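You operate a simulated robot arm through the tools that you are given. There is no shell and no other tool. Be economical: measure what you need, move in short steps, check, and stop when the job is done.

Carry out the task below with a simulated robot arm. There is one attempt and no reset: what you move stays moved.

TASK
Take the yellow pack from the top of the grey block and leave it on top of the hose coil. Take the blue weight from the returns tray and put it on the top of the wooden table. Open the left glass drawer, take the green compass from there and leave it on the blue tray, then shut the drawer. Take the blue gauge and put it on top of the brown box on the counter top. Take the yellow gauge and put it in the inside of the outline tray. Take the green gauge and put it on the counter top. The order is free.

Only the result counts: the job must be done as asked and must still hold three seconds after the hand-in. Knocking over, shifting, dropping, spilling or breaking anything else fails it.

THE ROBOT
A 7-joint arm with a vacuum gripper on a trunk, on a base that drives. Base frame: it is fixed to the floor where the robot stands at the start and does not move with it; the origin is under the middle of the robot, x ahead of it, y to its left, z up. Lengths are in mm, angles in degrees, forces in N, time in s.
With the tool pointing down near the work surface it reaches from about 100 to 600 mm from the robot's upright axis, wherever it stands. Its first joint turns from -115.0 to 115.0 degrees. Places, roughly: blue gauge [-2250, 1250, 750]; blue tray [-2750, -1250, 1000]; blue weight [500, 1000, 1000]; brown box [-1250, -1250, 1000]; counter top [-2200, -1300, 900]; green compass [-1250, -1250, 750]; green gauge [-2000, 1250, 750]; hose coil (15x15x4 cm) [-1500, -1400, 900]; inside of the outline tray (24x20 cm) [-1500, 3060, 880]; left glass drawer [-1400, -1300, 600]; top of the wooden table [600, 100, 800]; yellow gauge [-2250, 1250, 750]; yellow pack [750, 250, 1000]. Payload 2.55 kg.
Tool frame: the origin (TCP) lies in the middle of the cups' lips, and z points out of the cups. The gripper has 1 cup of 44 mm across, covering 44 by 44 mm (tool x, y); the bellows give 20 mm. With the vacuum on, a cup seals on a smooth face that it is pressed against (1 to 4 N); it does not hold porous or soft things. The pull reaches 55 N.
Orientation is that of the tool frame in the base frame, as a unit quaternion [x, y, z, w]. With the cups facing straight down, the tool's x points along the base's -x, its y along +y and its z along -z.

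THE INTERFACE
- The arm moves only by the tool servo_tool. Its argument "commands" is a list of rows, each an object (a shift or turn left out is 0, a gripper value left out holds the last) with "linear": the shift along the base's x, y, z in mm, a list of three; "rotation": the turn, a rotation vector about the base's x, y, z in degrees, a list of three; "vac": the vacuum: 1 switches it on, 0 off. In form: [{"linear": [tx, ty, tz], "rotation": [wx, wy, wz], "vac": vac}, ...]. A call has 1 to 20 rows; each row shifts and turns the commanded pose from where the row before left it. Each row takes 0.2 s and may step no farther than 50 mm and 8.6 degrees from the row before; otherwise, or with a gripper value out of range, the whole call is refused. Where a pose cannot be reached the arm comes as near as it can. A force on the tool above 40 N (or 10 N above the force at the start of the call, whichever is more), or a blocked arm, ends the call early, and 0.2 s more pass. The pull builds up within a second once a cup has sealed. Time passes only in rows, and 0.2 s behind the last, so rows that do not move give it time. It gives the time, the measured TCP pose, the force on the tool (base axes) and the pull of the vacuum at its end, in the units of the frame above (readings bear some noise), with the torque about the TCP (base axes, N m) and any sound that the robot's microphone picked up, and new pictures: "views" is both (left out), scene, wrist or none.
- Cameras (640 x 400 px; columns grow to the right, rows downward): "scene" is now at [9, 161.6, 1739.3]; the picture's right is [-0.17, -0.99, 0.00], its down [-0.81, 0.14, -0.57] and it looks along [0.56, -0.10, -0.82] (base axes); focal length 282 px, centre (320, 200). "wrist" rides on the gripper at [81, 6, -173] in the tool frame; the picture's right is [-0.08, 1.00, 0.00], its down [-0.89, -0.07, -0.45] and it looks along [-0.44, -0.04, 0.90] (tool axes); focal length 256 px, centre (320, 200). There is no depth. A picture from a camera that has moved, and an enlarged one, comes with that camera's place and axes in the base frame and with its lens.
- raise_lower(by): slides the trunk up (or, below 0, down) by that many mm; the arm and the scene camera ride with it, the base frame stays. It gives what a move gives, with no picture.
- roll_base(legs): drives the robot by 1 to 6 legs, each [ahead, left, turn to the left] in mm, mm and degrees, along the robot's own axes; the way and the turn of a leg run together, so that a leg with both is an arc; at most 1500 mm and 180 degrees a leg. The arm and the cameras ride along, it lands a little off, and it stops where it bumps. It gives what a move gives, and a new picture of the scene camera.
- aim_head(pan, tilt): turns the head with the scene camera to pan (to the left, within 155 degrees either way) and tilt (down, from -29 to 69), counted from straight ahead of the robot. It gives what a move gives, and a new picture of the scene camera.
- inspect(camera, box): a new picture of the part [left, top, right, bottom] of that camera's present view, enlarged. The clock stands still meanwhile.
- finish_job(): hands the job in; it is judged then, once.

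Work in short steps. Places have to be worked out from the pictures, the camera data and where the tool is seen: move nearer, look again, correct. Check each grasp and each placing, and mend what went wrong. You have 207 turns and 260 pictures in all, those below and enlarged ones among them. Switch the vacuum off and draw the arm clear of the work before you hand the job in, unless the task says otherwise; then end with one line.

The tools are called after "Emit:" as a command line: name --argument value ..., lists and objects as JSON in quotes. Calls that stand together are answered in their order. servo_tool: Moves the arm, as the interface text tells. Its arguments: {"type":"object","properties":{"commands":{"type":"array"},"views":{"type":"string","enum":["both","scene","wrist","none"]}},"required":["commands"]} The other tools are called the same way: raise_lower (by) slides the trunk up or down; roll_base (legs) drives the base; aim_head (pan, tilt) turns the head that bears the scene camera; inspect (camera, box) takes an enlarged picture of a part of a camera's view; finish_job () hands the job in.

At the start:

```text
time_s: 0.0
eef_pos: [465.2, 55.2, 1150.4]
orientation: [-0.001, 1.0, 0.0, 0.0]
ft_force: [-0.1, -0.2, 1.4]
ft_torque: [0.03, -0.01, -0.01]
pull: 0.0
trunk travel left (down, up): [-842.0, 148.0]
robot x, y, heading: [2.7, -1.8, 0.1]
head pan, tilt: [-9.9, 55.0]
```

scene: 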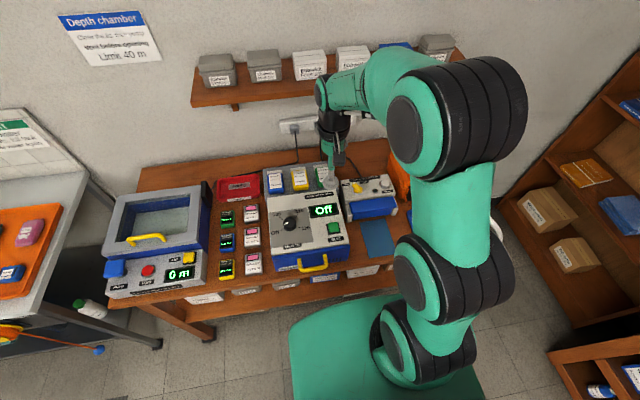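
wrist: 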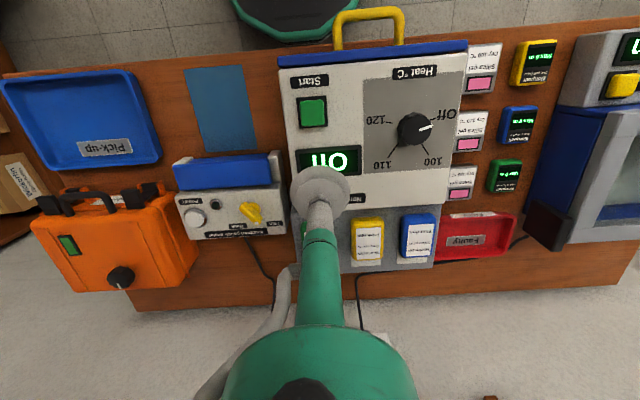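

I'll start by looking closely at the table ahead and the left counter.

Emit:
inspect --camera "scene" --box '[100, 150, 420, 350]'

Emit:
inspect --camera "wrist" --box '[160, 100, 560, 300]'

Emit:
aim_head --pan 60 --tilt 45

```text
2.00 times, centred on (260, 250) of scene
camera zoom: at [9.0, 161.6, 1739.3], right [-0.17, -0.99, 0.0], down [-0.81, 0.14, -0.57], along [0.56, -0.1, -0.82], focal length 563 px, centre (440, 100)
```

zoom: 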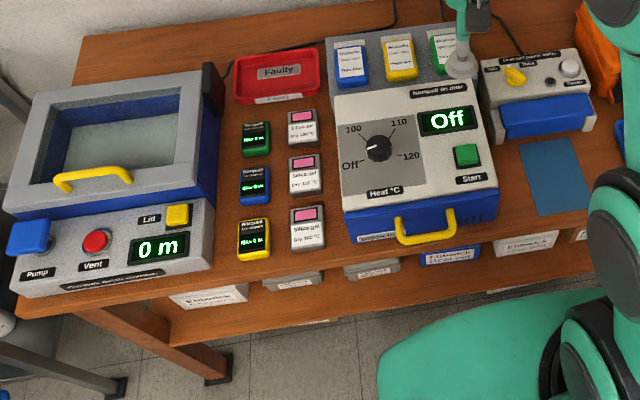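

```text
1.60 times, centred on (360, 200) of wrist
camera zoom: at [386.3, 61.5, 1322.9], right [0.08, 1.0, 0.0], down [0.89, -0.07, 0.45], along [0.44, -0.04, -0.9], focal length 410 px, centre (256, 200)
```

zoom: 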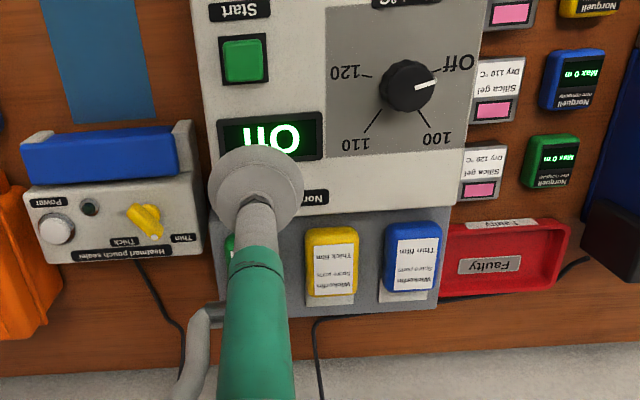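

```text
time_s: 1.4
eef_pos: [466.3, 56.1, 1149.5]
orientation: [0.0, 1.0, 0.001, 0.001]
ft_force: [0.2, -0.4, 0.3]
ft_torque: [-0.03, 0.0, 0.0]
pull: 0.0
trunk travel left (down, up): [-842.0, 148.0]
robot x, y, heading: [2.7, -2.0, -0.1]
head pan, tilt: [60.0, 45.0]
camera scene: at [-21.3, 244.4, 1752.7], right [0.87, -0.5, 0.0], down [-0.35, -0.61, -0.71], along [0.35, 0.61, -0.71], focal length 282 px, centre (320, 200)
```

scene: 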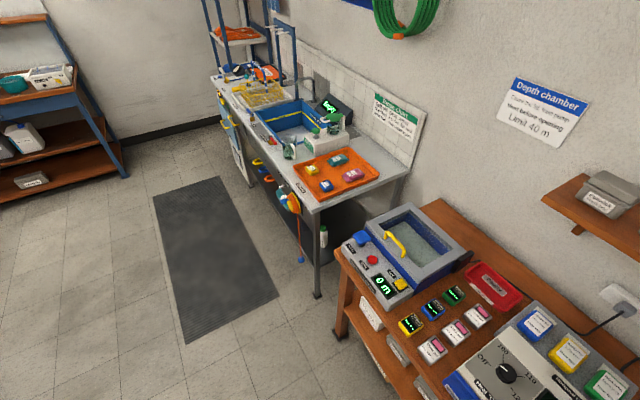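

The pack and the orange returns tray are visible. Now I look round the rest of the room.

Emit:
inspect --camera "scene" --box '[200, 50, 440, 200]'

Emit:
aim_head --pan 115 --tilt 25

Emit:
aim_head --pan 155 --tilt 25

Emit:
aim_head --pan -140 --tilt 25

Emit:
aim_head --pan -80 --tilt 25

```text
2.67 times, centred on (320, 125) of scene
camera zoom: at [-21.3, 244.4, 1752.7], right [0.87, -0.5, 0.0], down [-0.35, -0.61, -0.71], along [0.35, 0.61, -0.71], focal length 751 px, centre (320, 400)
```

zoom: 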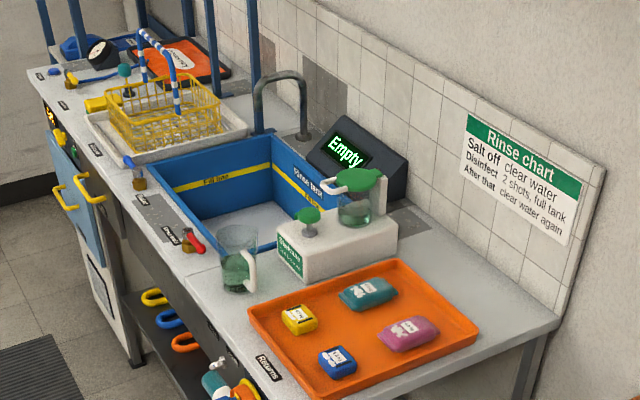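

```text
time_s: 2.6
eef_pos: [466.3, 55.5, 1149.0]
orientation: [0.0, 1.0, 0.0, 0.001]
ft_force: [0.1, 0.3, -0.3]
ft_torque: [0.0, -0.01, -0.03]
pull: 0.0
trunk travel left (down, up): [-842.0, 148.0]
robot x, y, heading: [0.9, -4.7, -0.3]
head pan, tilt: [115.0, 25.0]
camera scene: at [-100.9, 257.5, 1783.3], right [0.91, 0.42, 0.0], down [0.18, -0.38, -0.91], along [-0.38, 0.82, -0.42], focal length 282 px, centre (320, 200)
```

scene: 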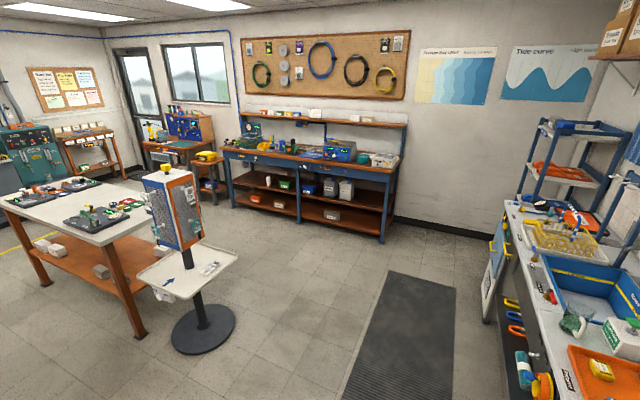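

```text
time_s: 3.7
eef_pos: [466.5, 56.4, 1149.8]
orientation: [0.0, 1.0, 0.0, 0.0]
ft_force: [0.0, -0.4, -0.1]
ft_torque: [0.01, 0.0, 0.02]
pull: 0.0
trunk travel left (down, up): [-842.0, 148.0]
robot x, y, heading: [-4.6, -0.6, 0.1]
head pan, tilt: [154.7, 25.0]
camera scene: at [-145.3, 213.5, 1783.3], right [0.43, 0.9, 0.0], down [0.38, -0.18, -0.91], along [-0.82, 0.39, -0.42], focal length 282 px, centre (320, 200)
```

scene: 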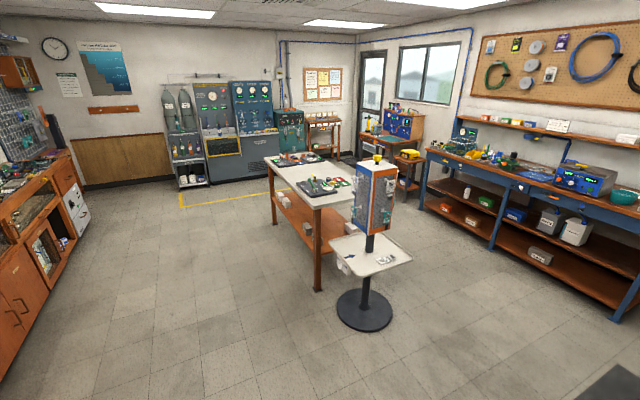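

```text
time_s: 7.7
eef_pos: [466.4, 56.4, 1149.5]
orientation: [0.0, 1.0, 0.001, 0.0]
ft_force: [0.1, 0.0, -0.3]
ft_torque: [-0.06, 0.02, 0.03]
pull: 0.1
trunk travel left (down, up): [-842.0, 148.0]
robot x, y, heading: [2.4, 2.0, -0.3]
head pan, tilt: [-140.0, 25.0]
camera scene: at [-132.6, 114.7, 1783.3], right [-0.64, 0.77, 0.0], down [0.32, 0.27, -0.91], along [-0.69, -0.58, -0.42], focal length 282 px, centre (320, 200)
```

scene: 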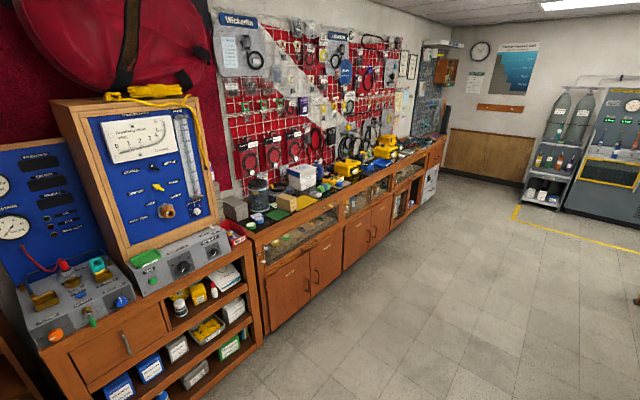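

```text
time_s: 9.0
eef_pos: [466.3, 57.1, 1150.6]
orientation: [0.0, 1.0, 0.0, 0.0]
ft_force: [0.0, -0.8, -0.6]
ft_torque: [0.02, 0.0, -0.03]
pull: 0.1
trunk travel left (down, up): [-842.0, 148.0]
robot x, y, heading: [-0.1, -5.7, -0.1]
head pan, tilt: [-80.0, 25.0]
camera scene: at [-46.1, 83.2, 1783.3], right [-0.98, -0.17, 0.0], down [-0.07, 0.42, -0.91], along [0.16, -0.89, -0.42], focal length 282 px, centre (320, 200)
```

scene: 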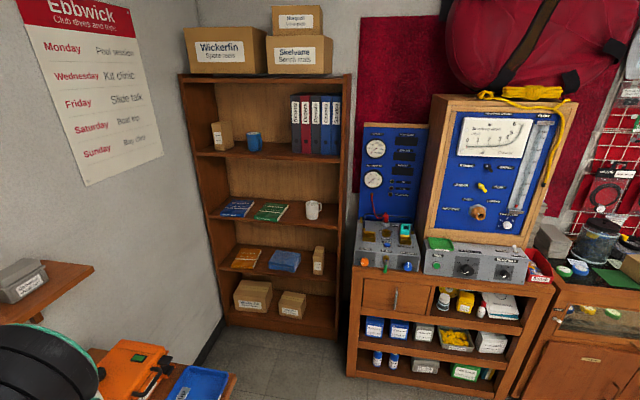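

Triangulated from both cameras, the yellow pack's top is at about (648, 120, 950). I move above it and check reach.

Emit:
servo_tool --commands '[{"linear": [45, 16, -10]}, {"linear": [45, 16, -20]}, {"linear": [45, 16, -20]}, {"linear": [45, 15, -20]}, {}]' --views "wrist"

Emit:
aim_head --pan 0 --tilt 60

```text
refused: row 2 steps farther than a row can; nothing moved
```

```text
time_s: 10.6
eef_pos: [466.6, 54.8, 1150.7]
orientation: [0.0, 1.0, 0.0, 0.0]
ft_force: [-0.3, 0.6, 0.2]
ft_torque: [0.01, 0.0, -0.01]
pull: 0.1
trunk travel left (down, up): [-842.0, 148.0]
robot x, y, heading: [-0.4, 1.0, -0.3]
head pan, tilt: [0.0, 60.0]
camera scene: at [4.7, 173.9, 1733.3], right [0.0, -1.0, 0.0], down [-0.87, 0.0, -0.5], along [0.5, 0.0, -0.87], focal length 282 px, centre (320, 200)
```

scene: 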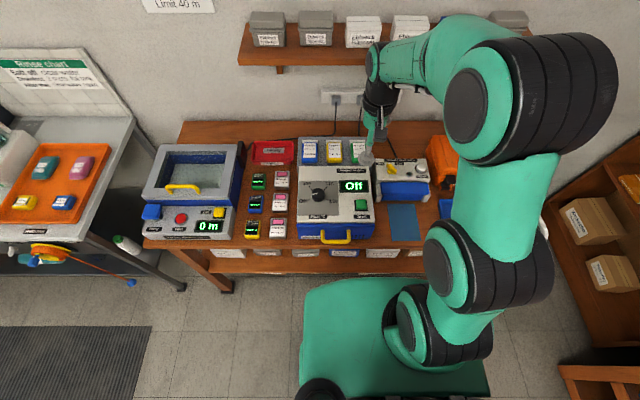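

Rows were slightly too long; resend with shorter steps.

Emit:
servo_tool --commands '[{"linear": [36, 13, -20]}, {"linear": [36, 13, -20]}, {"linear": [36, 13, -20]}, {"linear": [36, 13, -20]}, {"linear": [36, 13, -20]}, {}]' --views "wrist"

```text
time_s: 12.0
eef_pos: [605.4, 113.6, 1024.3]
orientation: [0.0, 1.0, 0.001, 0.004]
ft_force: [-1.1, 0.3, -0.1]
ft_torque: [0.01, 0.02, 0.0]
pull: 0.0
out of reach, approached as far as the arm can: row 3, 4, 5
trunk travel left (down, up): [-842.0, 148.0]
robot x, y, heading: [0.7, 3.6, -0.2]
head pan, tilt: [0.0, 60.0]
camera wrist: at [524.8, 118.6, 1197.1], right [0.08, 1.0, 0.0], down [0.89, -0.07, 0.45], along [0.45, -0.03, -0.89], focal length 256 px, centre (320, 200)
```

wrist: 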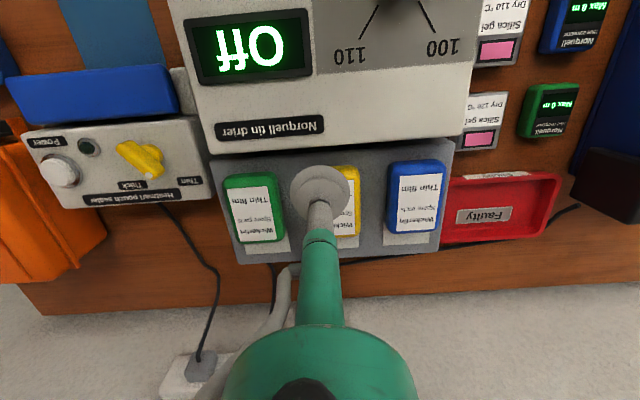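

The arm falls about 40 mm short. The base front seems to be about 50 mm from the table edge, so I creep ahead 40 mm.

Emit:
roll_base --legs '[[40, 0, 0]]'

Emit:
servo_tool --commands '[{"linear": [0, 0, 0]}]' --views "wrist"

```text
time_s: 12.8
eef_pos: [646.3, 113.3, 1023.6]
orientation: [0.001, 1.0, 0.001, 0.003]
ft_force: [0.3, -0.1, 0.2]
ft_torque: [0.02, 0.05, 0.02]
pull: 0.1
trunk travel left (down, up): [-842.0, 148.0]
robot x, y, heading: [38.8, -2.0, -0.1]
head pan, tilt: [0.0, 60.0]
camera scene: at [45.6, 174.0, 1733.3], right [0.0, -1.0, 0.0], down [-0.87, 0.0, -0.5], along [0.5, 0.0, -0.87], focal length 282 px, centre (320, 200)
```

scene: 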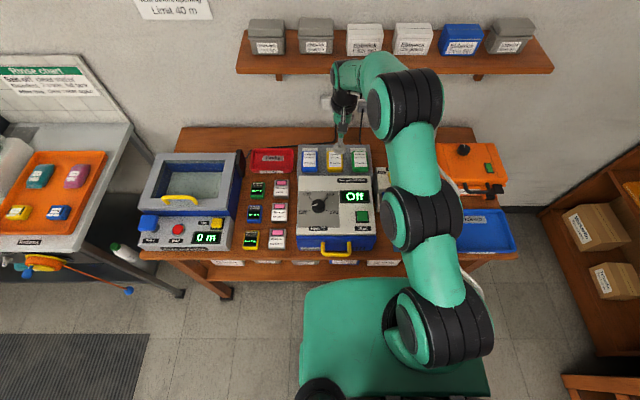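

```text
time_s: 13.2
eef_pos: [645.5, 114.3, 1025.4]
orientation: [0.0, 1.0, 0.001, 0.005]
ft_force: [0.7, 0.1, 0.5]
ft_torque: [0.0, -0.03, -0.01]
pull: 0.0
trunk travel left (down, up): [-842.0, 148.0]
robot x, y, heading: [40.8, 0.8, -0.1]
head pan, tilt: [0.0, 60.0]
camera wrist: at [564.0, 119.0, 1197.6], right [0.08, 1.0, 0.0], down [0.89, -0.07, 0.45], along [0.45, -0.03, -0.89], focal length 256 px, centre (320, 200)
```

wrist: 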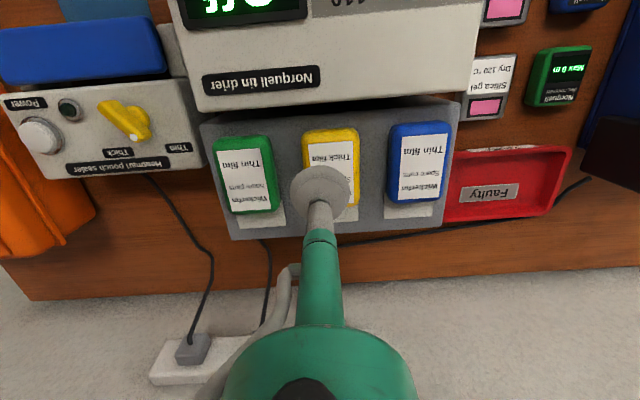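

The pack's centre is at about (652, 124). I shift a little and descend slowly with the vacuum on, down to about 965.

Emit:
servo_tool --commands '[{"linear": [6, 9, -20]}, {"linear": [0, 0, -20], "vac": 1}, {"linear": [0, 0, -15]}, {}]' --views "wrist"

```text
time_s: 14.2
eef_pos: [653.3, 121.7, 968.1]
orientation: [-0.001, 1.0, 0.001, 0.005]
ft_force: [-0.1, -0.4, -0.3]
ft_torque: [-0.02, -0.01, 0.0]
pull: 0.0
trunk travel left (down, up): [-842.0, 148.0]
robot x, y, heading: [36.4, -1.2, 0.0]
head pan, tilt: [0.0, 60.0]
camera wrist: at [571.0, 127.7, 1142.0], right [0.08, 1.0, 0.0], down [0.89, -0.07, 0.45], along [0.45, -0.03, -0.89], focal length 256 px, centre (320, 200)
```

wrist: 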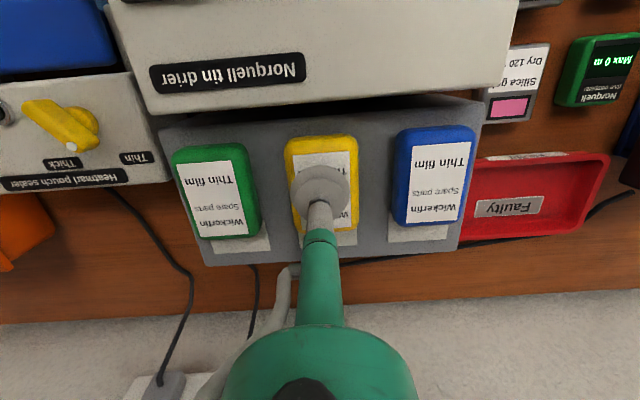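

Well centred and no contact yet; I continue down in small steps.

Emit:
servo_tool --commands '[{"linear": [0, 2, -7]}, {"linear": [0, 0, -6]}, {"linear": [0, 0, -5]}, {}]' --views "none"

```text
time_s: 15.2
eef_pos: [654.3, 124.2, 957.1]
orientation: [0.0, 1.0, 0.002, 0.009]
ft_force: [-1.5, -0.8, 23.6]
ft_torque: [-0.19, 0.51, -0.04]
pull: 55.4
trunk travel left (down, up): [-842.0, 148.0]
robot x, y, heading: [38.6, -2.2, 0.1]
head pan, tilt: [0.0, 60.0]
```

The cup has sealed (pull 55). I lift straight up and look.

Emit:
servo_tool --commands '[{"linear": [0, 0, 20]}, {"linear": [0, 0, 40]}, {"linear": [0, 0, 45]}, {"linear": [-20, 0, 45]}, {"linear": [-40, -10, 25]}, {}]' --views "wrist"

```text
time_s: 16.6
eef_pos: [569.3, 110.5, 1098.6]
orientation: [-0.001, 1.0, 0.001, 0.003]
ft_force: [0.3, -0.8, -0.5]
ft_torque: [0.01, 0.05, -0.02]
pull: 55.1
out of reach, approached as far as the arm can: row 3, 4
trunk travel left (down, up): [-842.0, 148.0]
robot x, y, heading: [40.5, -1.5, 0.2]
head pan, tilt: [0.0, 60.0]
camera wrist: at [489.9, 116.0, 1271.2], right [0.08, 1.0, 0.0], down [0.89, -0.07, 0.45], along [0.45, -0.03, -0.89], focal length 256 px, centre (320, 200)
```

wrist: 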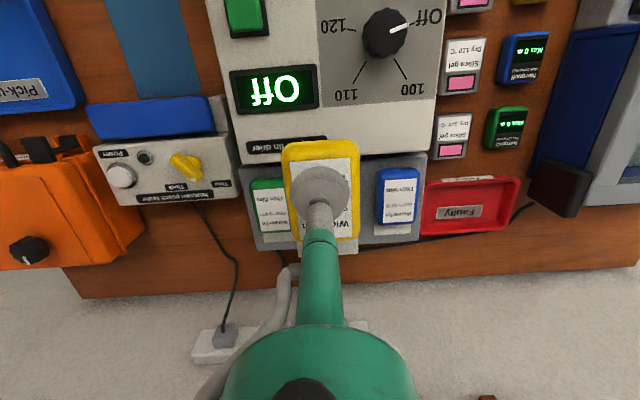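

The pack is held. I back away from the table and drive over towards the long counter, facing it.

Emit:
roll_base --legs '[[-500, 0, 0], [0, 0, -90], [0, -1000, 0], [250, 0, 0]]'

Emit:
aim_head --pan 10 --tilt 45

```text
time_s: 29.6
eef_pos: [-1340.3, -779.3, 1099.6]
orientation: [0.708, 0.707, -0.001, 0.003]
ft_force: [0.0, -0.2, -0.6]
ft_torque: [0.03, 0.02, -0.01]
pull: 55.2
trunk travel left (down, up): [-842.0, 148.0]
robot x, y, heading: [-1451.3, -245.9, -90.2]
head pan, tilt: [0.0, 60.0]
camera scene: at [-1275.2, -258.0, 1733.3], right [-1.0, 0.0, 0.0], down [0.0, 0.87, -0.5], along [0.0, -0.5, -0.87], focal length 282 px, centre (320, 200)
```

scene: 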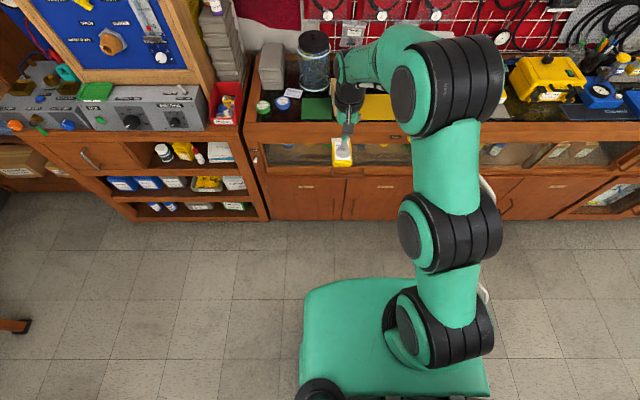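

```text
time_s: 30.3
eef_pos: [-1341.3, -778.0, 1100.8]
orientation: [0.708, 0.706, -0.003, 0.003]
ft_force: [0.7, 0.6, -0.3]
ft_torque: [0.01, 0.01, -0.02]
pull: 54.6
trunk travel left (down, up): [-842.0, 148.0]
robot x, y, heading: [-1449.0, -247.4, -90.2]
head pan, tilt: [10.0, 45.0]
camera scene: at [-1261.1, -270.3, 1752.7], right [-0.99, -0.17, 0.0], down [-0.12, 0.7, -0.71], along [0.12, -0.7, -0.71], focal length 282 px, centre (320, 200)
```

scene: 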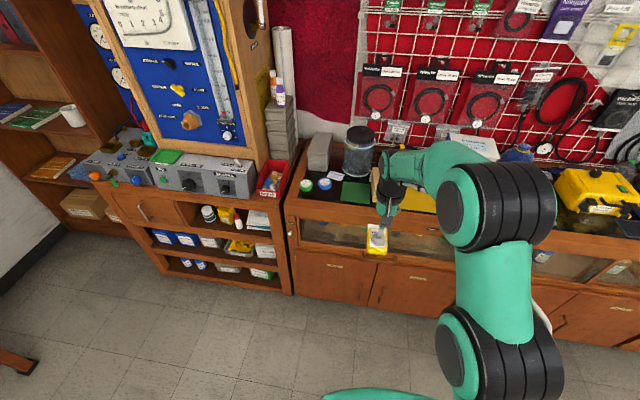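

I need a clear view of the counter; raise the trunk and view with the wrist camera.

Emit:
raise_lower --by 140

Emit:
servo_tool --commands '[{"linear": [-40, 0, 0]}, {"linear": [-40, 0, 0]}, {"linear": [-40, 0, 0]}, {"linear": [-40, 0, 0]}]' --views "wrist"

Emit:
aim_head --pan -10 --tilt 45

```text
time_s: 32.0
eef_pos: [-1340.0, -777.3, 1237.6]
orientation: [0.707, 0.707, -0.003, 0.003]
ft_force: [0.7, 0.9, -0.9]
ft_torque: [0.06, -0.02, -0.02]
pull: 55.2
trunk travel left (down, up): [-982.0, 8.0]
robot x, y, heading: [-1446.3, -248.5, -90.0]
head pan, tilt: [10.0, 45.0]
```

```text
time_s: 33.0
eef_pos: [-1501.7, -777.6, 1237.6]
orientation: [0.708, 0.706, 0.0, 0.004]
ft_force: [0.0, 0.0, -1.5]
ft_torque: [-0.03, -0.02, 0.03]
pull: 55.4
trunk travel left (down, up): [-982.0, 8.0]
robot x, y, heading: [-1450.5, -247.5, -90.2]
head pan, tilt: [10.0, 45.0]
camera wrist: at [-1496.0, -696.6, 1410.4], right [1.0, -0.08, 0.0], down [-0.07, -0.89, 0.45], along [-0.03, -0.45, -0.89], focal length 256 px, centre (320, 200)
```

wrist: 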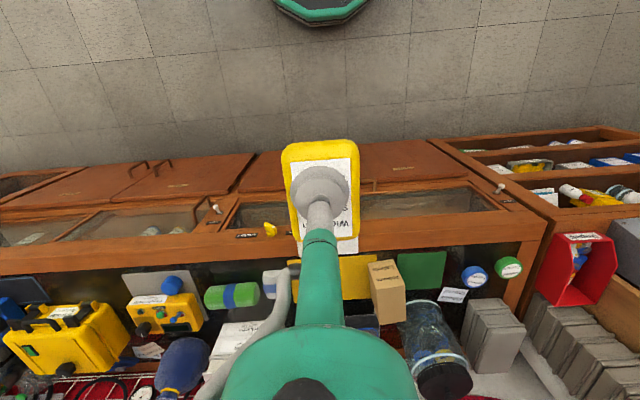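

```text
time_s: 33.8
eef_pos: [-1499.9, -777.4, 1238.6]
orientation: [0.708, 0.706, -0.002, 0.004]
ft_force: [1.0, -0.2, -0.7]
ft_torque: [0.07, 0.02, -0.03]
pull: 55.2
trunk travel left (down, up): [-982.0, 8.0]
robot x, y, heading: [-1450.1, -251.6, -90.4]
head pan, tilt: [-10.0, 45.0]
camera scene: at [-1288.8, -270.7, 1892.7], right [-0.98, 0.18, 0.0], down [0.12, 0.7, -0.71], along [-0.12, -0.7, -0.71], focal length 282 px, centre (320, 200)
```

scene: 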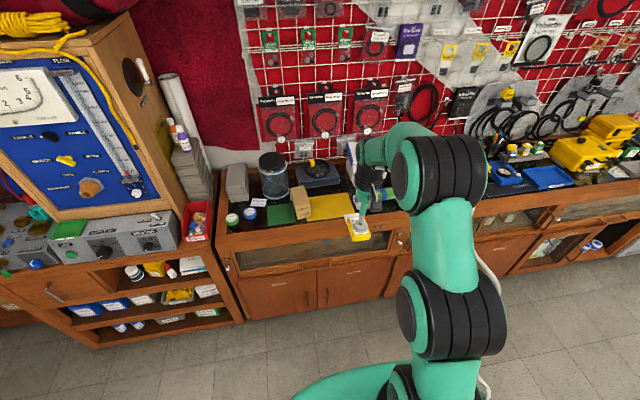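

Emit:
inspect --camera "scene" --box '[200, 130, 440, 280]'

Emit:
inspect --camera "wrist" --box '[320, 160, 640, 360]'

```text
2.67 times, centred on (320, 205) of scene
camera zoom: at [-1288.8, -270.7, 1892.7], right [-0.98, 0.18, 0.0], down [0.12, 0.7, -0.71], along [-0.12, -0.7, -0.71], focal length 751 px, centre (320, 187)
```

zoom: 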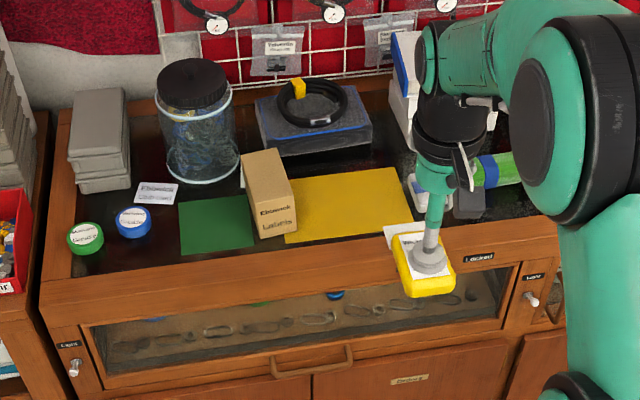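

```text
2.00 times, centred on (480, 260) of wrist
camera zoom: at [-1493.2, -696.8, 1410.4], right [1.0, -0.08, 0.0], down [-0.07, -0.89, 0.45], along [-0.03, -0.45, -0.89], focal length 512 px, centre (0, 80)
```

zoom: 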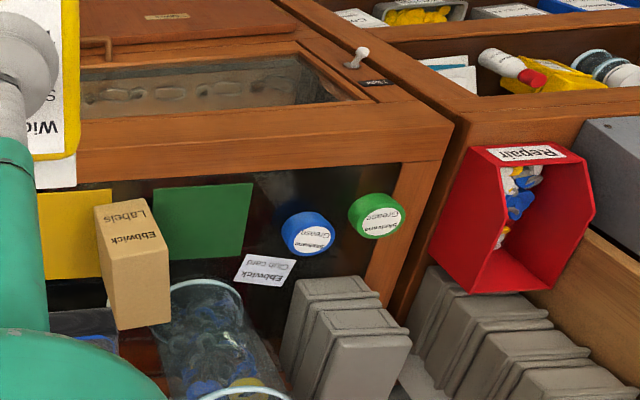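

The coil (black ring with a yellow tag) appears around (-1474, -1436). The brown box is the "Ebbwick Labels" carton. I drive nearer to the counter for a closer look.

Emit:
roll_base --legs '[[350, 0, 0]]'

Emit:
servo_tool --commands '[{}]' --views "wrist"

```text
time_s: 36.1
eef_pos: [-1501.3, -1128.5, 1238.6]
orientation: [0.708, 0.706, -0.002, 0.004]
ft_force: [0.0, -1.1, -0.3]
ft_torque: [0.02, 0.0, 0.0]
pull: 55.0
trunk travel left (down, up): [-982.0, 8.0]
robot x, y, heading: [-1450.3, -599.9, -90.3]
head pan, tilt: [-10.0, 45.0]
camera scene: at [-1290.2, -621.1, 1892.8], right [-0.98, 0.18, 0.0], down [0.12, 0.7, -0.71], along [-0.12, -0.7, -0.71], focal length 282 px, centre (320, 200)
```

scene: 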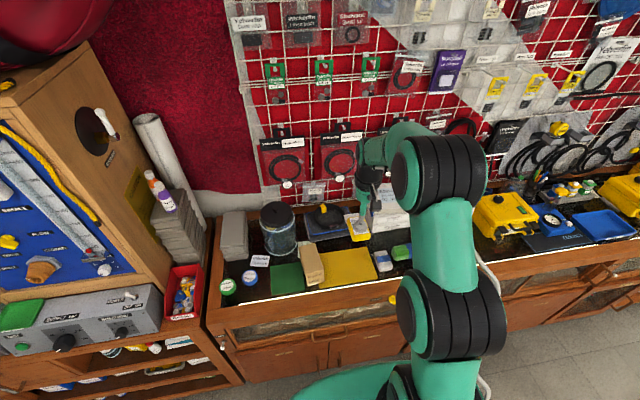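

```text
time_s: 36.5
eef_pos: [-1501.6, -1127.3, 1238.2]
orientation: [0.708, 0.707, -0.003, 0.003]
ft_force: [-0.4, 0.3, -0.8]
ft_torque: [0.04, 0.01, -0.03]
pull: 55.2
trunk travel left (down, up): [-982.0, 8.0]
robot x, y, heading: [-1447.6, -596.9, -90.1]
head pan, tilt: [-10.0, 45.0]
camera wrist: at [-1494.9, -1046.4, 1410.8], right [1.0, -0.08, 0.0], down [-0.07, -0.89, 0.45], along [-0.03, -0.45, -0.89], focal length 256 px, centre (320, 200)
```

wrist: 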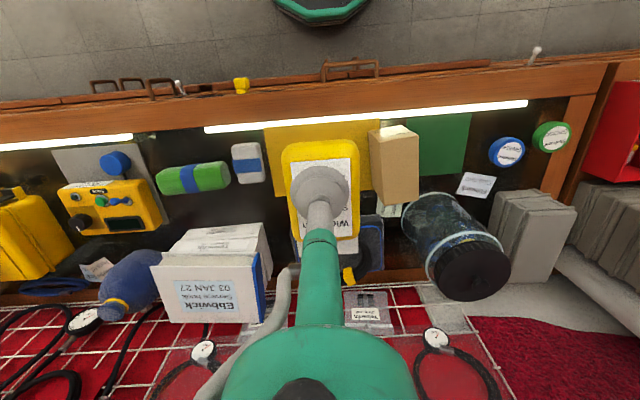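

Emit:
inspect --camera "scene" --box '[230, 180, 430, 305]'

Emit:
servo_tool --commands '[{"linear": [-45, 0, 0]}, {"linear": [-45, 0, 0]}, {"linear": [-45, 0, 0]}]' --views "wrist"

```text
3.20 times, centred on (330, 242) of scene
camera zoom: at [-1290.2, -620.1, 1892.8], right [-0.98, 0.18, 0.0], down [0.12, 0.7, -0.71], along [-0.12, -0.7, -0.71], focal length 901 px, centre (288, 64)
```

zoom: 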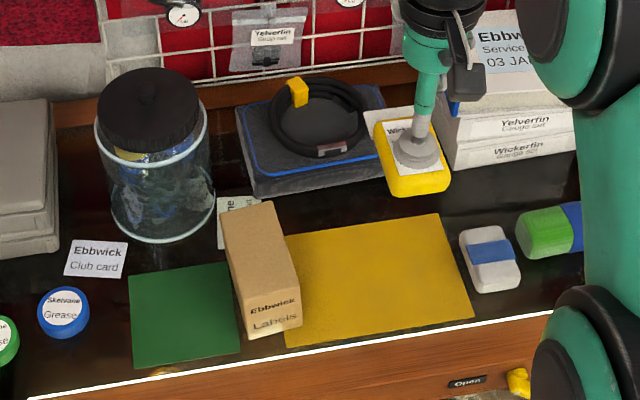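

```text
time_s: 37.3
eef_pos: [-1638.9, -1126.6, 1235.0]
orientation: [0.707, 0.707, -0.002, 0.003]
ft_force: [-0.1, -0.2, -0.2]
ft_torque: [0.05, -0.07, 0.01]
pull: 55.1
out of reach, approached as far as the arm can: row 3
trunk travel left (down, up): [-982.0, 8.0]
robot x, y, heading: [-1452.4, -599.3, -90.3]
head pan, tilt: [-10.0, 45.0]
camera wrist: at [-1632.1, -1045.1, 1407.5], right [1.0, -0.08, 0.0], down [-0.07, -0.89, 0.45], along [-0.03, -0.45, -0.89], focal length 256 px, centre (320, 200)
```

wrist: 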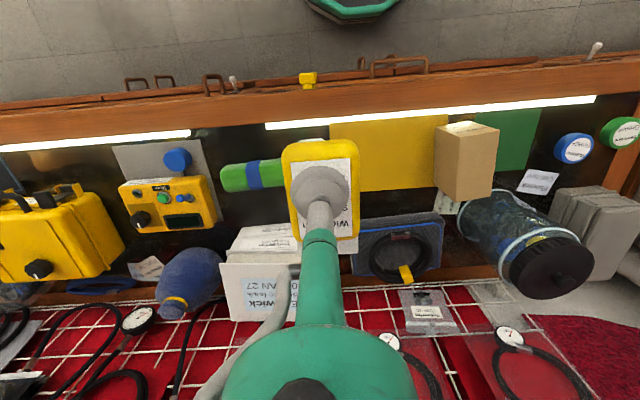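

Emit:
inspect --camera "wrist" --box '[340, 200, 460, 300]'

Emit:
inspect --camera "scene" --box '[295, 185, 375, 245]'

```text
4.00 times, centred on (400, 250) of wrist
camera zoom: at [-1632.1, -1045.1, 1407.5], right [1.0, -0.08, 0.0], down [-0.07, -0.89, 0.45], along [-0.03, -0.45, -0.89], focal length 1024 px, centre (0, 0)
```

zoom: 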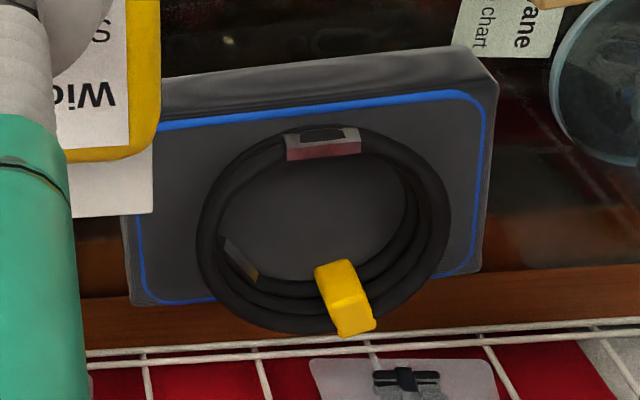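

```text
6.67 times, centred on (335, 215) of scene
camera zoom: at [-1292.8, -623.0, 1893.0], right [-0.98, 0.18, 0.0], down [0.13, 0.7, -0.71], along [-0.12, -0.7, -0.71], focal length 1878 px, centre (220, 100)
```

zoom: 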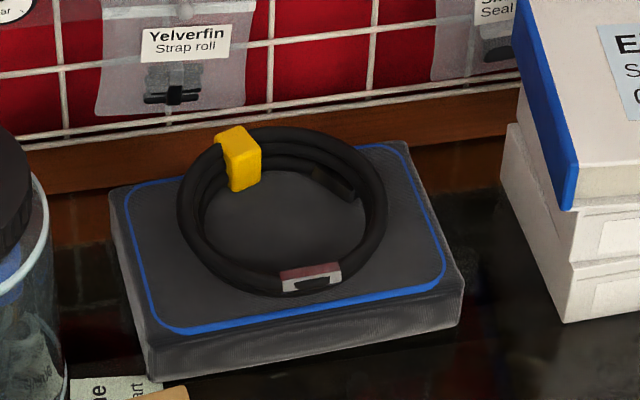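

The coil is a hollow ring centred near (-1474, -1443), with a raised yellow clip at the back and a small clip in front. I'll set the pack across the near-left arc, turned 60°. First I bring the tool to x≈-1449 while turning.

Emit:
servo_tool --commands '[{"linear": [25, 0, -12], "rotation": [0, 0, 8]}, {"linear": [25, 0, -12], "rotation": [0, 0, 8]}, {"linear": [25, 0, -12], "rotation": [0, 0, 8]}, {"linear": [25, 0, -12], "rotation": [0, 0, 8]}, {"linear": [25, 0, -12], "rotation": [0, 0, 8]}, {"linear": [25, 0, -12], "rotation": [0, 0, 8]}, {"linear": [25, 0, -12], "rotation": [0, 0, 8]}, {"linear": [20, 0, -12], "rotation": [0, 0, 4]}, {}]' --views "wrist"

```text
time_s: 39.3
eef_pos: [-1439.6, -1125.1, 1138.8]
orientation: [0.26, 0.966, -0.001, 0.004]
ft_force: [-1.3, -0.5, -1.0]
ft_torque: [0.02, 0.0, 0.03]
pull: 54.6
trunk travel left (down, up): [-982.0, 8.0]
robot x, y, heading: [-1450.2, -601.5, -90.0]
head pan, tilt: [-10.0, 45.0]
camera wrist: at [-1507.8, -1079.6, 1311.2], right [0.57, 0.82, 0.0], down [0.73, -0.51, 0.45], along [0.37, -0.26, -0.89], focal length 256 px, centre (320, 200)
```

wrist: 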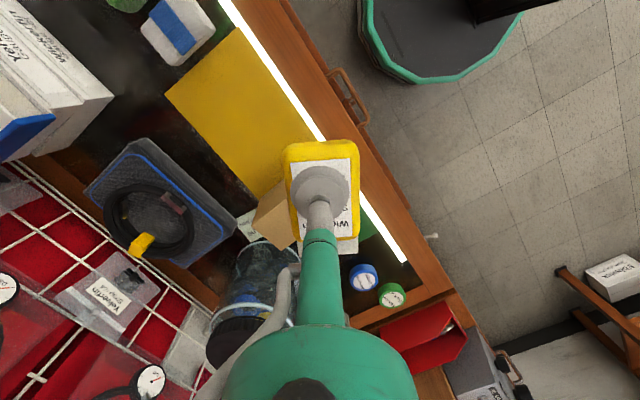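

The base front has about 150 mm of free floor ahead. I advance 125 mm and look again.

Emit:
roll_base --legs '[[125, 0, 0]]'

Emit:
servo_tool --commands '[{"linear": [-3, -40, 0]}, {"linear": [-3, -40, 0]}, {}]' --views "wrist"

```text
time_s: 40.6
eef_pos: [-1439.6, -1248.3, 1139.2]
orientation: [0.261, 0.965, 0.0, 0.004]
ft_force: [0.9, 0.3, -0.5]
ft_torque: [0.01, 0.02, -0.01]
pull: 54.0
trunk travel left (down, up): [-982.0, 8.0]
robot x, y, heading: [-1452.5, -723.3, -90.4]
head pan, tilt: [-10.0, 45.0]
camera scene: at [-1290.5, -744.8, 1892.8], right [-0.98, 0.18, 0.0], down [0.12, 0.7, -0.71], along [-0.12, -0.7, -0.71], focal length 282 px, centre (320, 200)
```

scene: 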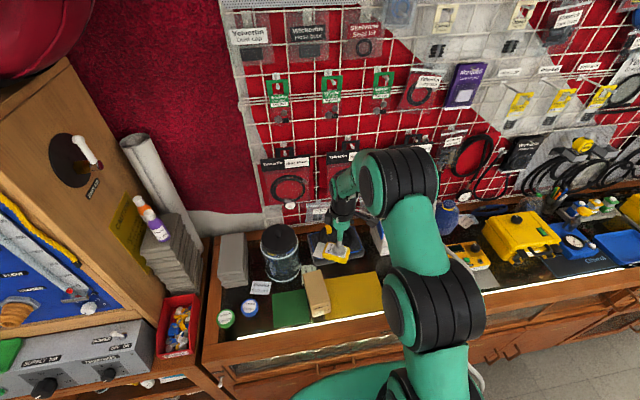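

```text
time_s: 41.4
eef_pos: [-1446.8, -1328.0, 1140.9]
orientation: [0.26, 0.966, -0.001, 0.005]
ft_force: [-0.6, -0.4, -0.7]
ft_torque: [0.02, 0.05, 0.02]
pull: 55.5
trunk travel left (down, up): [-982.0, 8.0]
robot x, y, heading: [-1447.1, -723.1, -90.3]
head pan, tilt: [-10.0, 45.0]
camera wrist: at [-1514.0, -1282.2, 1312.5], right [0.57, 0.82, 0.0], down [0.73, -0.51, 0.45], along [0.37, -0.26, -0.89], focal length 256 px, centre (320, 200)
```

wrist: 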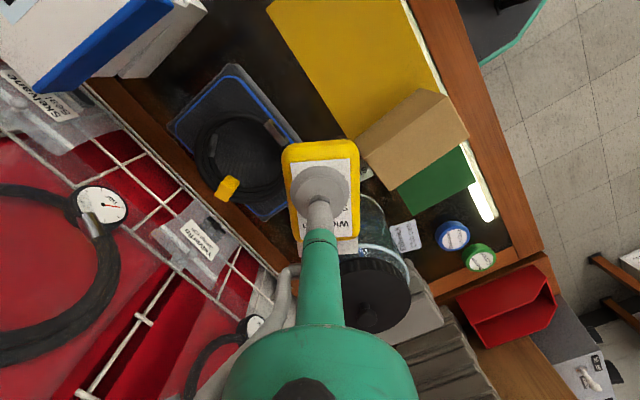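

The coil centre refines to about (-1484, -1438), so the target for the pack centre is (-1459, -1394). I extend while descending.

Emit:
servo_tool --commands '[{"linear": [-4, -20, -25]}, {"linear": [-4, -20, -30]}, {"linear": [-4, -20, -30]}, {"linear": [0, -6, -20]}, {}]' --views "both"

```text
time_s: 42.6
eef_pos: [-1457.8, -1380.0, 1032.9]
orientation: [0.261, 0.965, -0.001, 0.004]
ft_force: [-0.1, 0.0, -0.1]
ft_torque: [-0.02, -0.01, 0.02]
pull: 55.4
out of reach, approached as far as the arm can: row 3, 4
trunk travel left (down, up): [-982.0, 8.0]
robot x, y, heading: [-1447.9, -719.8, -90.2]
head pan, tilt: [-10.0, 45.0]
camera scene: at [-1290.6, -745.5, 1892.8], right [-0.98, 0.18, 0.0], down [0.12, 0.7, -0.71], along [-0.12, -0.7, -0.71], focal length 282 px, centre (320, 200)
camera wrist: at [-1525.2, -1334.0, 1204.3], right [0.57, 0.82, 0.0], down [0.73, -0.51, 0.45], along [0.37, -0.26, -0.89], focal length 256 px, centre (320, 200)
```

scene: 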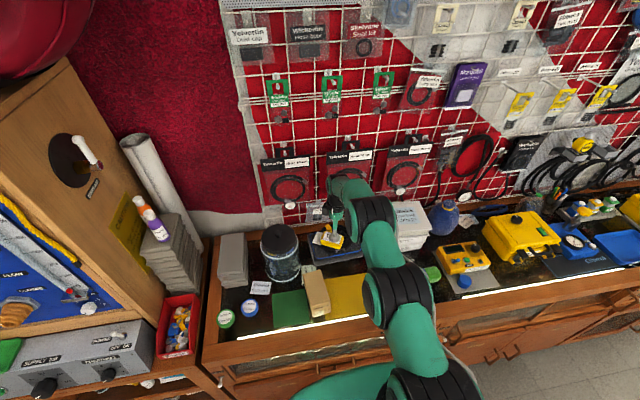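
wrist: 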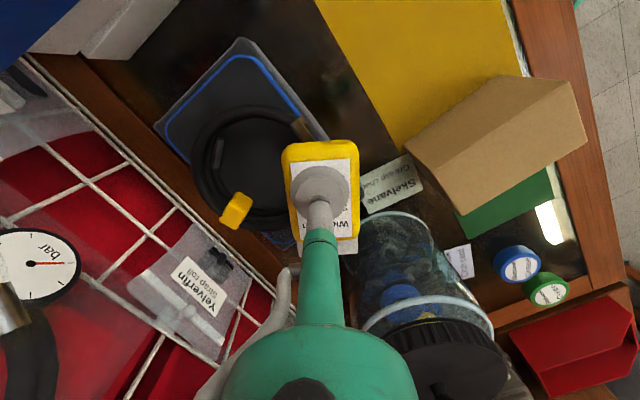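

The pack needs to go about 12 mm further in -x and 18 mm in -y; I lower more, which also gains reach.

Emit:
servo_tool --commands '[{"linear": [-12, -4, -15]}, {"linear": [0, 0, -12]}, {}]' --views "wrist"

```text
time_s: 43.4
eef_pos: [-1470.1, -1381.4, 1004.7]
orientation: [0.26, 0.966, 0.0, 0.004]
ft_force: [0.0, -0.1, -1.1]
ft_torque: [-0.01, -0.01, 0.02]
pull: 54.5
trunk travel left (down, up): [-982.0, 8.0]
robot x, y, heading: [-1449.8, -723.2, -89.9]
head pan, tilt: [-10.0, 45.0]
camera wrist: at [-1537.4, -1334.8, 1176.9], right [0.57, 0.82, 0.0], down [0.73, -0.51, 0.45], along [0.37, -0.26, -0.89], focal length 256 px, centre (320, 200)
```

wrist: 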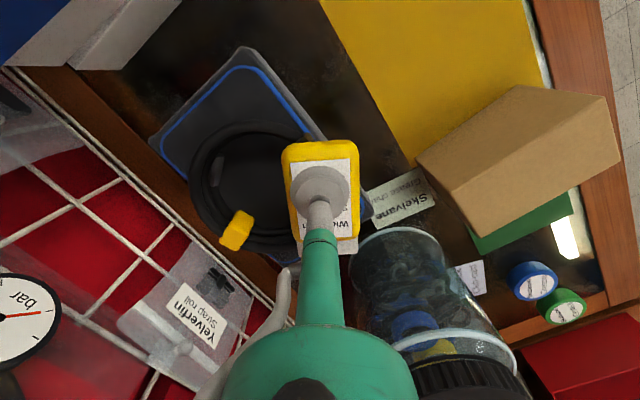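

Ring centre (-1494, -1439) is now consistent; I move 20 mm further in -y and lower on.

Emit:
servo_tool --commands '[{"linear": [-1, -10, -6]}, {"linear": [-1, -10, -5]}, {}]' --views "wrist"

```text
time_s: 44.2
eef_pos: [-1469.2, -1381.3, 1004.7]
orientation: [0.26, 0.966, -0.001, 0.005]
ft_force: [-0.1, 0.1, -1.3]
ft_torque: [0.01, 0.01, -0.03]
pull: 54.5
out of reach, approached as far as the arm can: row 1, 2
trunk travel left (down, up): [-982.0, 8.0]
robot x, y, heading: [-1450.3, -720.5, -90.4]
head pan, tilt: [-10.0, 45.0]
camera wrist: at [-1537.2, -1334.8, 1177.0], right [0.57, 0.82, 0.0], down [0.73, -0.51, 0.45], along [0.37, -0.26, -0.89], focal length 256 px, centre (320, 200)
```

wrist: 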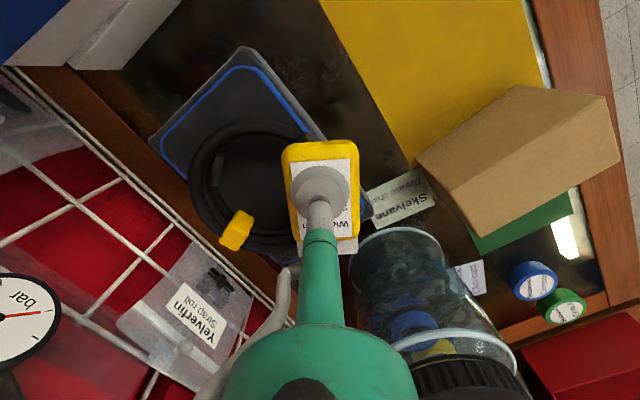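

Out of reach; I creep the base 20 mm ahead.

Emit:
roll_base --legs '[[20, 0, 0]]'

Emit:
servo_tool --commands '[{"linear": [-3, 0, -8]}, {"linear": [0, 0, -7]}, {}]' --views "wrist"

```text
time_s: 45.0
eef_pos: [-1469.0, -1387.9, 1004.9]
orientation: [0.26, 0.965, 0.0, 0.003]
ft_force: [-0.3, 0.3, -0.4]
ft_torque: [0.03, 0.02, -0.03]
pull: 54.7
trunk travel left (down, up): [-982.0, 8.0]
robot x, y, heading: [-1448.1, -728.4, -90.1]
head pan, tilt: [-10.0, 45.0]
stopped in leg 1: the robot was blocked; the commanded pose is now the measured one
camera scene: at [-1290.2, -753.4, 1892.7], right [-0.98, 0.18, 0.0], down [0.13, 0.7, -0.71], along [-0.13, -0.7, -0.71], focal length 282 px, centre (320, 200)
```

scene: 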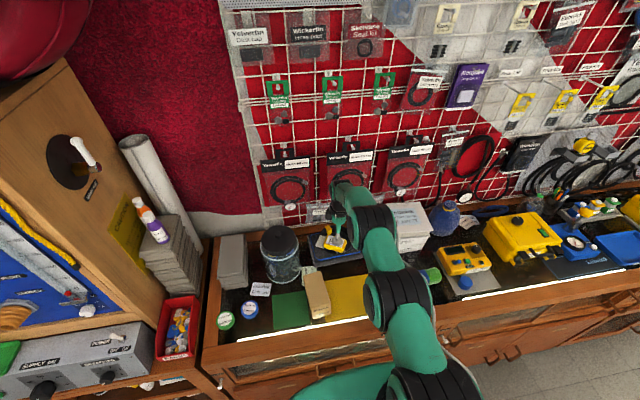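

```text
time_s: 45.8
eef_pos: [-1472.8, -1385.6, 989.9]
orientation: [0.26, 0.965, -0.001, 0.004]
ft_force: [-0.5, 0.2, -0.1]
ft_torque: [0.0, 0.0, 0.02]
pull: 54.7
trunk travel left (down, up): [-982.0, 8.0]
robot x, y, heading: [-1452.2, -730.9, -90.6]
head pan, tilt: [-10.0, 45.0]
camera wrist: at [-1540.3, -1339.9, 1162.1], right [0.57, 0.82, 0.0], down [0.73, -0.51, 0.45], along [0.37, -0.26, -0.89], focal length 256 px, centre (320, 200)
```

wrist: 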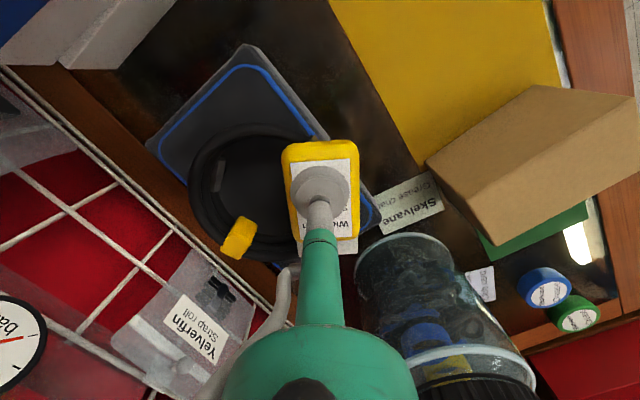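

The base is blocked at the cabinet, so I gain the last 15 mm by tilting the tool 6° outward.

Emit:
servo_tool --commands '[{"rotation": [-6, 0, 0]}, {"linear": [0, -8, 0]}, {"linear": [0, -8, 0]}, {}]' --views "wrist"

```text
time_s: 46.8
eef_pos: [-1474.2, -1402.8, 990.8]
orientation: [0.26, 0.964, -0.051, 0.018]
ft_force: [-1.1, -1.7, -0.9]
ft_torque: [0.01, 0.03, 0.01]
pull: 54.7
trunk travel left (down, up): [-982.0, 8.0]
robot x, y, heading: [-1453.0, -729.3, -89.8]
head pan, tilt: [-10.0, 45.0]
camera wrist: at [-1540.6, -1338.6, 1156.8], right [0.57, 0.82, -0.08], down [0.73, -0.46, 0.5], along [0.37, -0.35, -0.86], focal length 256 px, centre (320, 200)
```

wrist: 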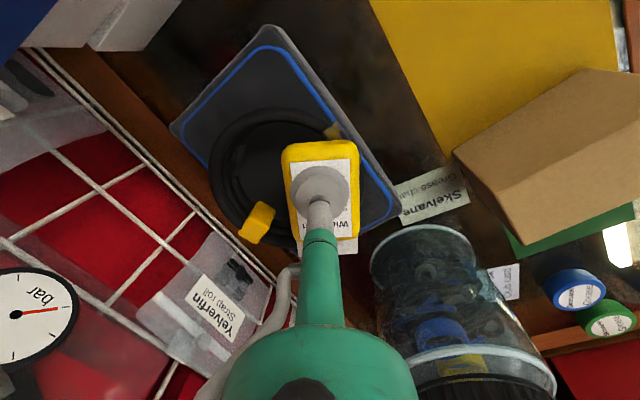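

In position over the near-left arc; I lower until contact.

Emit:
servo_tool --commands '[{"linear": [0, 0, -5]}, {"linear": [0, 0, -4]}, {"linear": [0, 0, -4]}, {}]' --views "none"

```text
time_s: 47.8
eef_pos: [-1473.0, -1405.2, 982.5]
orientation: [0.26, 0.964, -0.058, 0.019]
ft_force: [0.9, -3.0, 26.2]
ft_torque: [0.92, 0.18, -0.01]
pull: 55.0
trunk travel left (down, up): [-982.0, 8.0]
robot x, y, heading: [-1448.1, -730.2, -90.2]
head pan, tilt: [-10.0, 45.0]
```

Contact at z≈983. I ease off, then release the vacuum.

Emit:
servo_tool --commands '[{"linear": [0, 0, 4]}, {"vac": 0}, {}, {}, {"linear": [0, 0, 5]}, {"linear": [0, 0, 15]}, {}]' --views "wrist"

```text
time_s: 49.4
eef_pos: [-1472.9, -1402.4, 999.6]
orientation: [0.259, 0.964, -0.051, 0.018]
ft_force: [-0.1, -0.4, -0.5]
ft_torque: [0.03, 0.02, 0.01]
pull: 0.0
trunk travel left (down, up): [-982.0, 8.0]
robot x, y, heading: [-1449.1, -733.1, -90.1]
head pan, tilt: [-10.0, 45.0]
camera wrist: at [-1540.4, -1339.5, 1166.5], right [0.57, 0.82, -0.08], down [0.73, -0.46, 0.5], along [0.37, -0.35, -0.86], focal length 256 px, centre (320, 200)
```

wrist: 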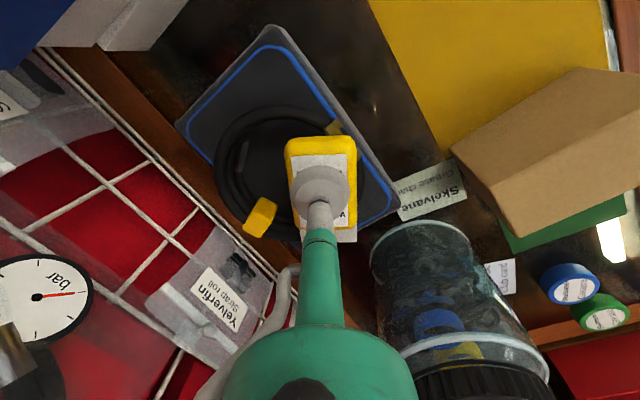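

Released. I lift well away, retract and check the pack's rest.

Emit:
servo_tool --commands '[{"linear": [0, 0, 30]}, {"linear": [0, 20, 40]}, {"linear": [0, 40, 20]}, {"linear": [0, 45, 0], "rotation": [6, 0, 0]}, {"linear": [0, 45, 0]}, {}]' --views "wrist"

Emit:
inspect --camera "scene" --box '[280, 195, 380, 275]'

```text
time_s: 50.8
eef_pos: [-1471.2, -1252.3, 1089.4]
orientation: [0.26, 0.965, 0.0, 0.003]
ft_force: [0.4, -0.6, -0.7]
ft_torque: [0.0, -0.01, 0.01]
pull: 0.2
trunk travel left (down, up): [-982.0, 8.0]
robot x, y, heading: [-1452.6, -729.2, -90.2]
head pan, tilt: [-10.0, 45.0]
camera wrist: at [-1539.7, -1206.3, 1262.7], right [0.57, 0.82, 0.0], down [0.73, -0.51, 0.45], along [0.37, -0.26, -0.89], focal length 256 px, centre (320, 200)
```

wrist: 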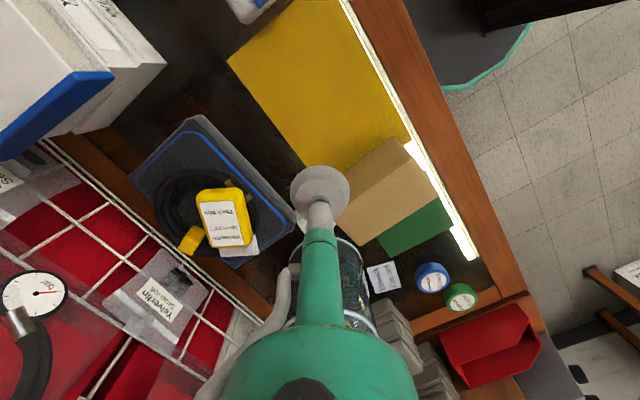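

```text
5.00 times, centred on (330, 235) of scene
camera zoom: at [-1290.4, -754.0, 1892.7], right [-0.98, 0.18, 0.0], down [0.13, 0.7, -0.71], along [-0.13, -0.7, -0.71], focal length 1408 px, centre (270, 25)
```

zoom: 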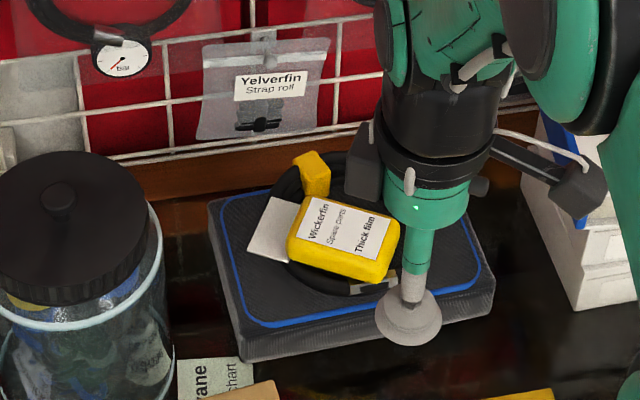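

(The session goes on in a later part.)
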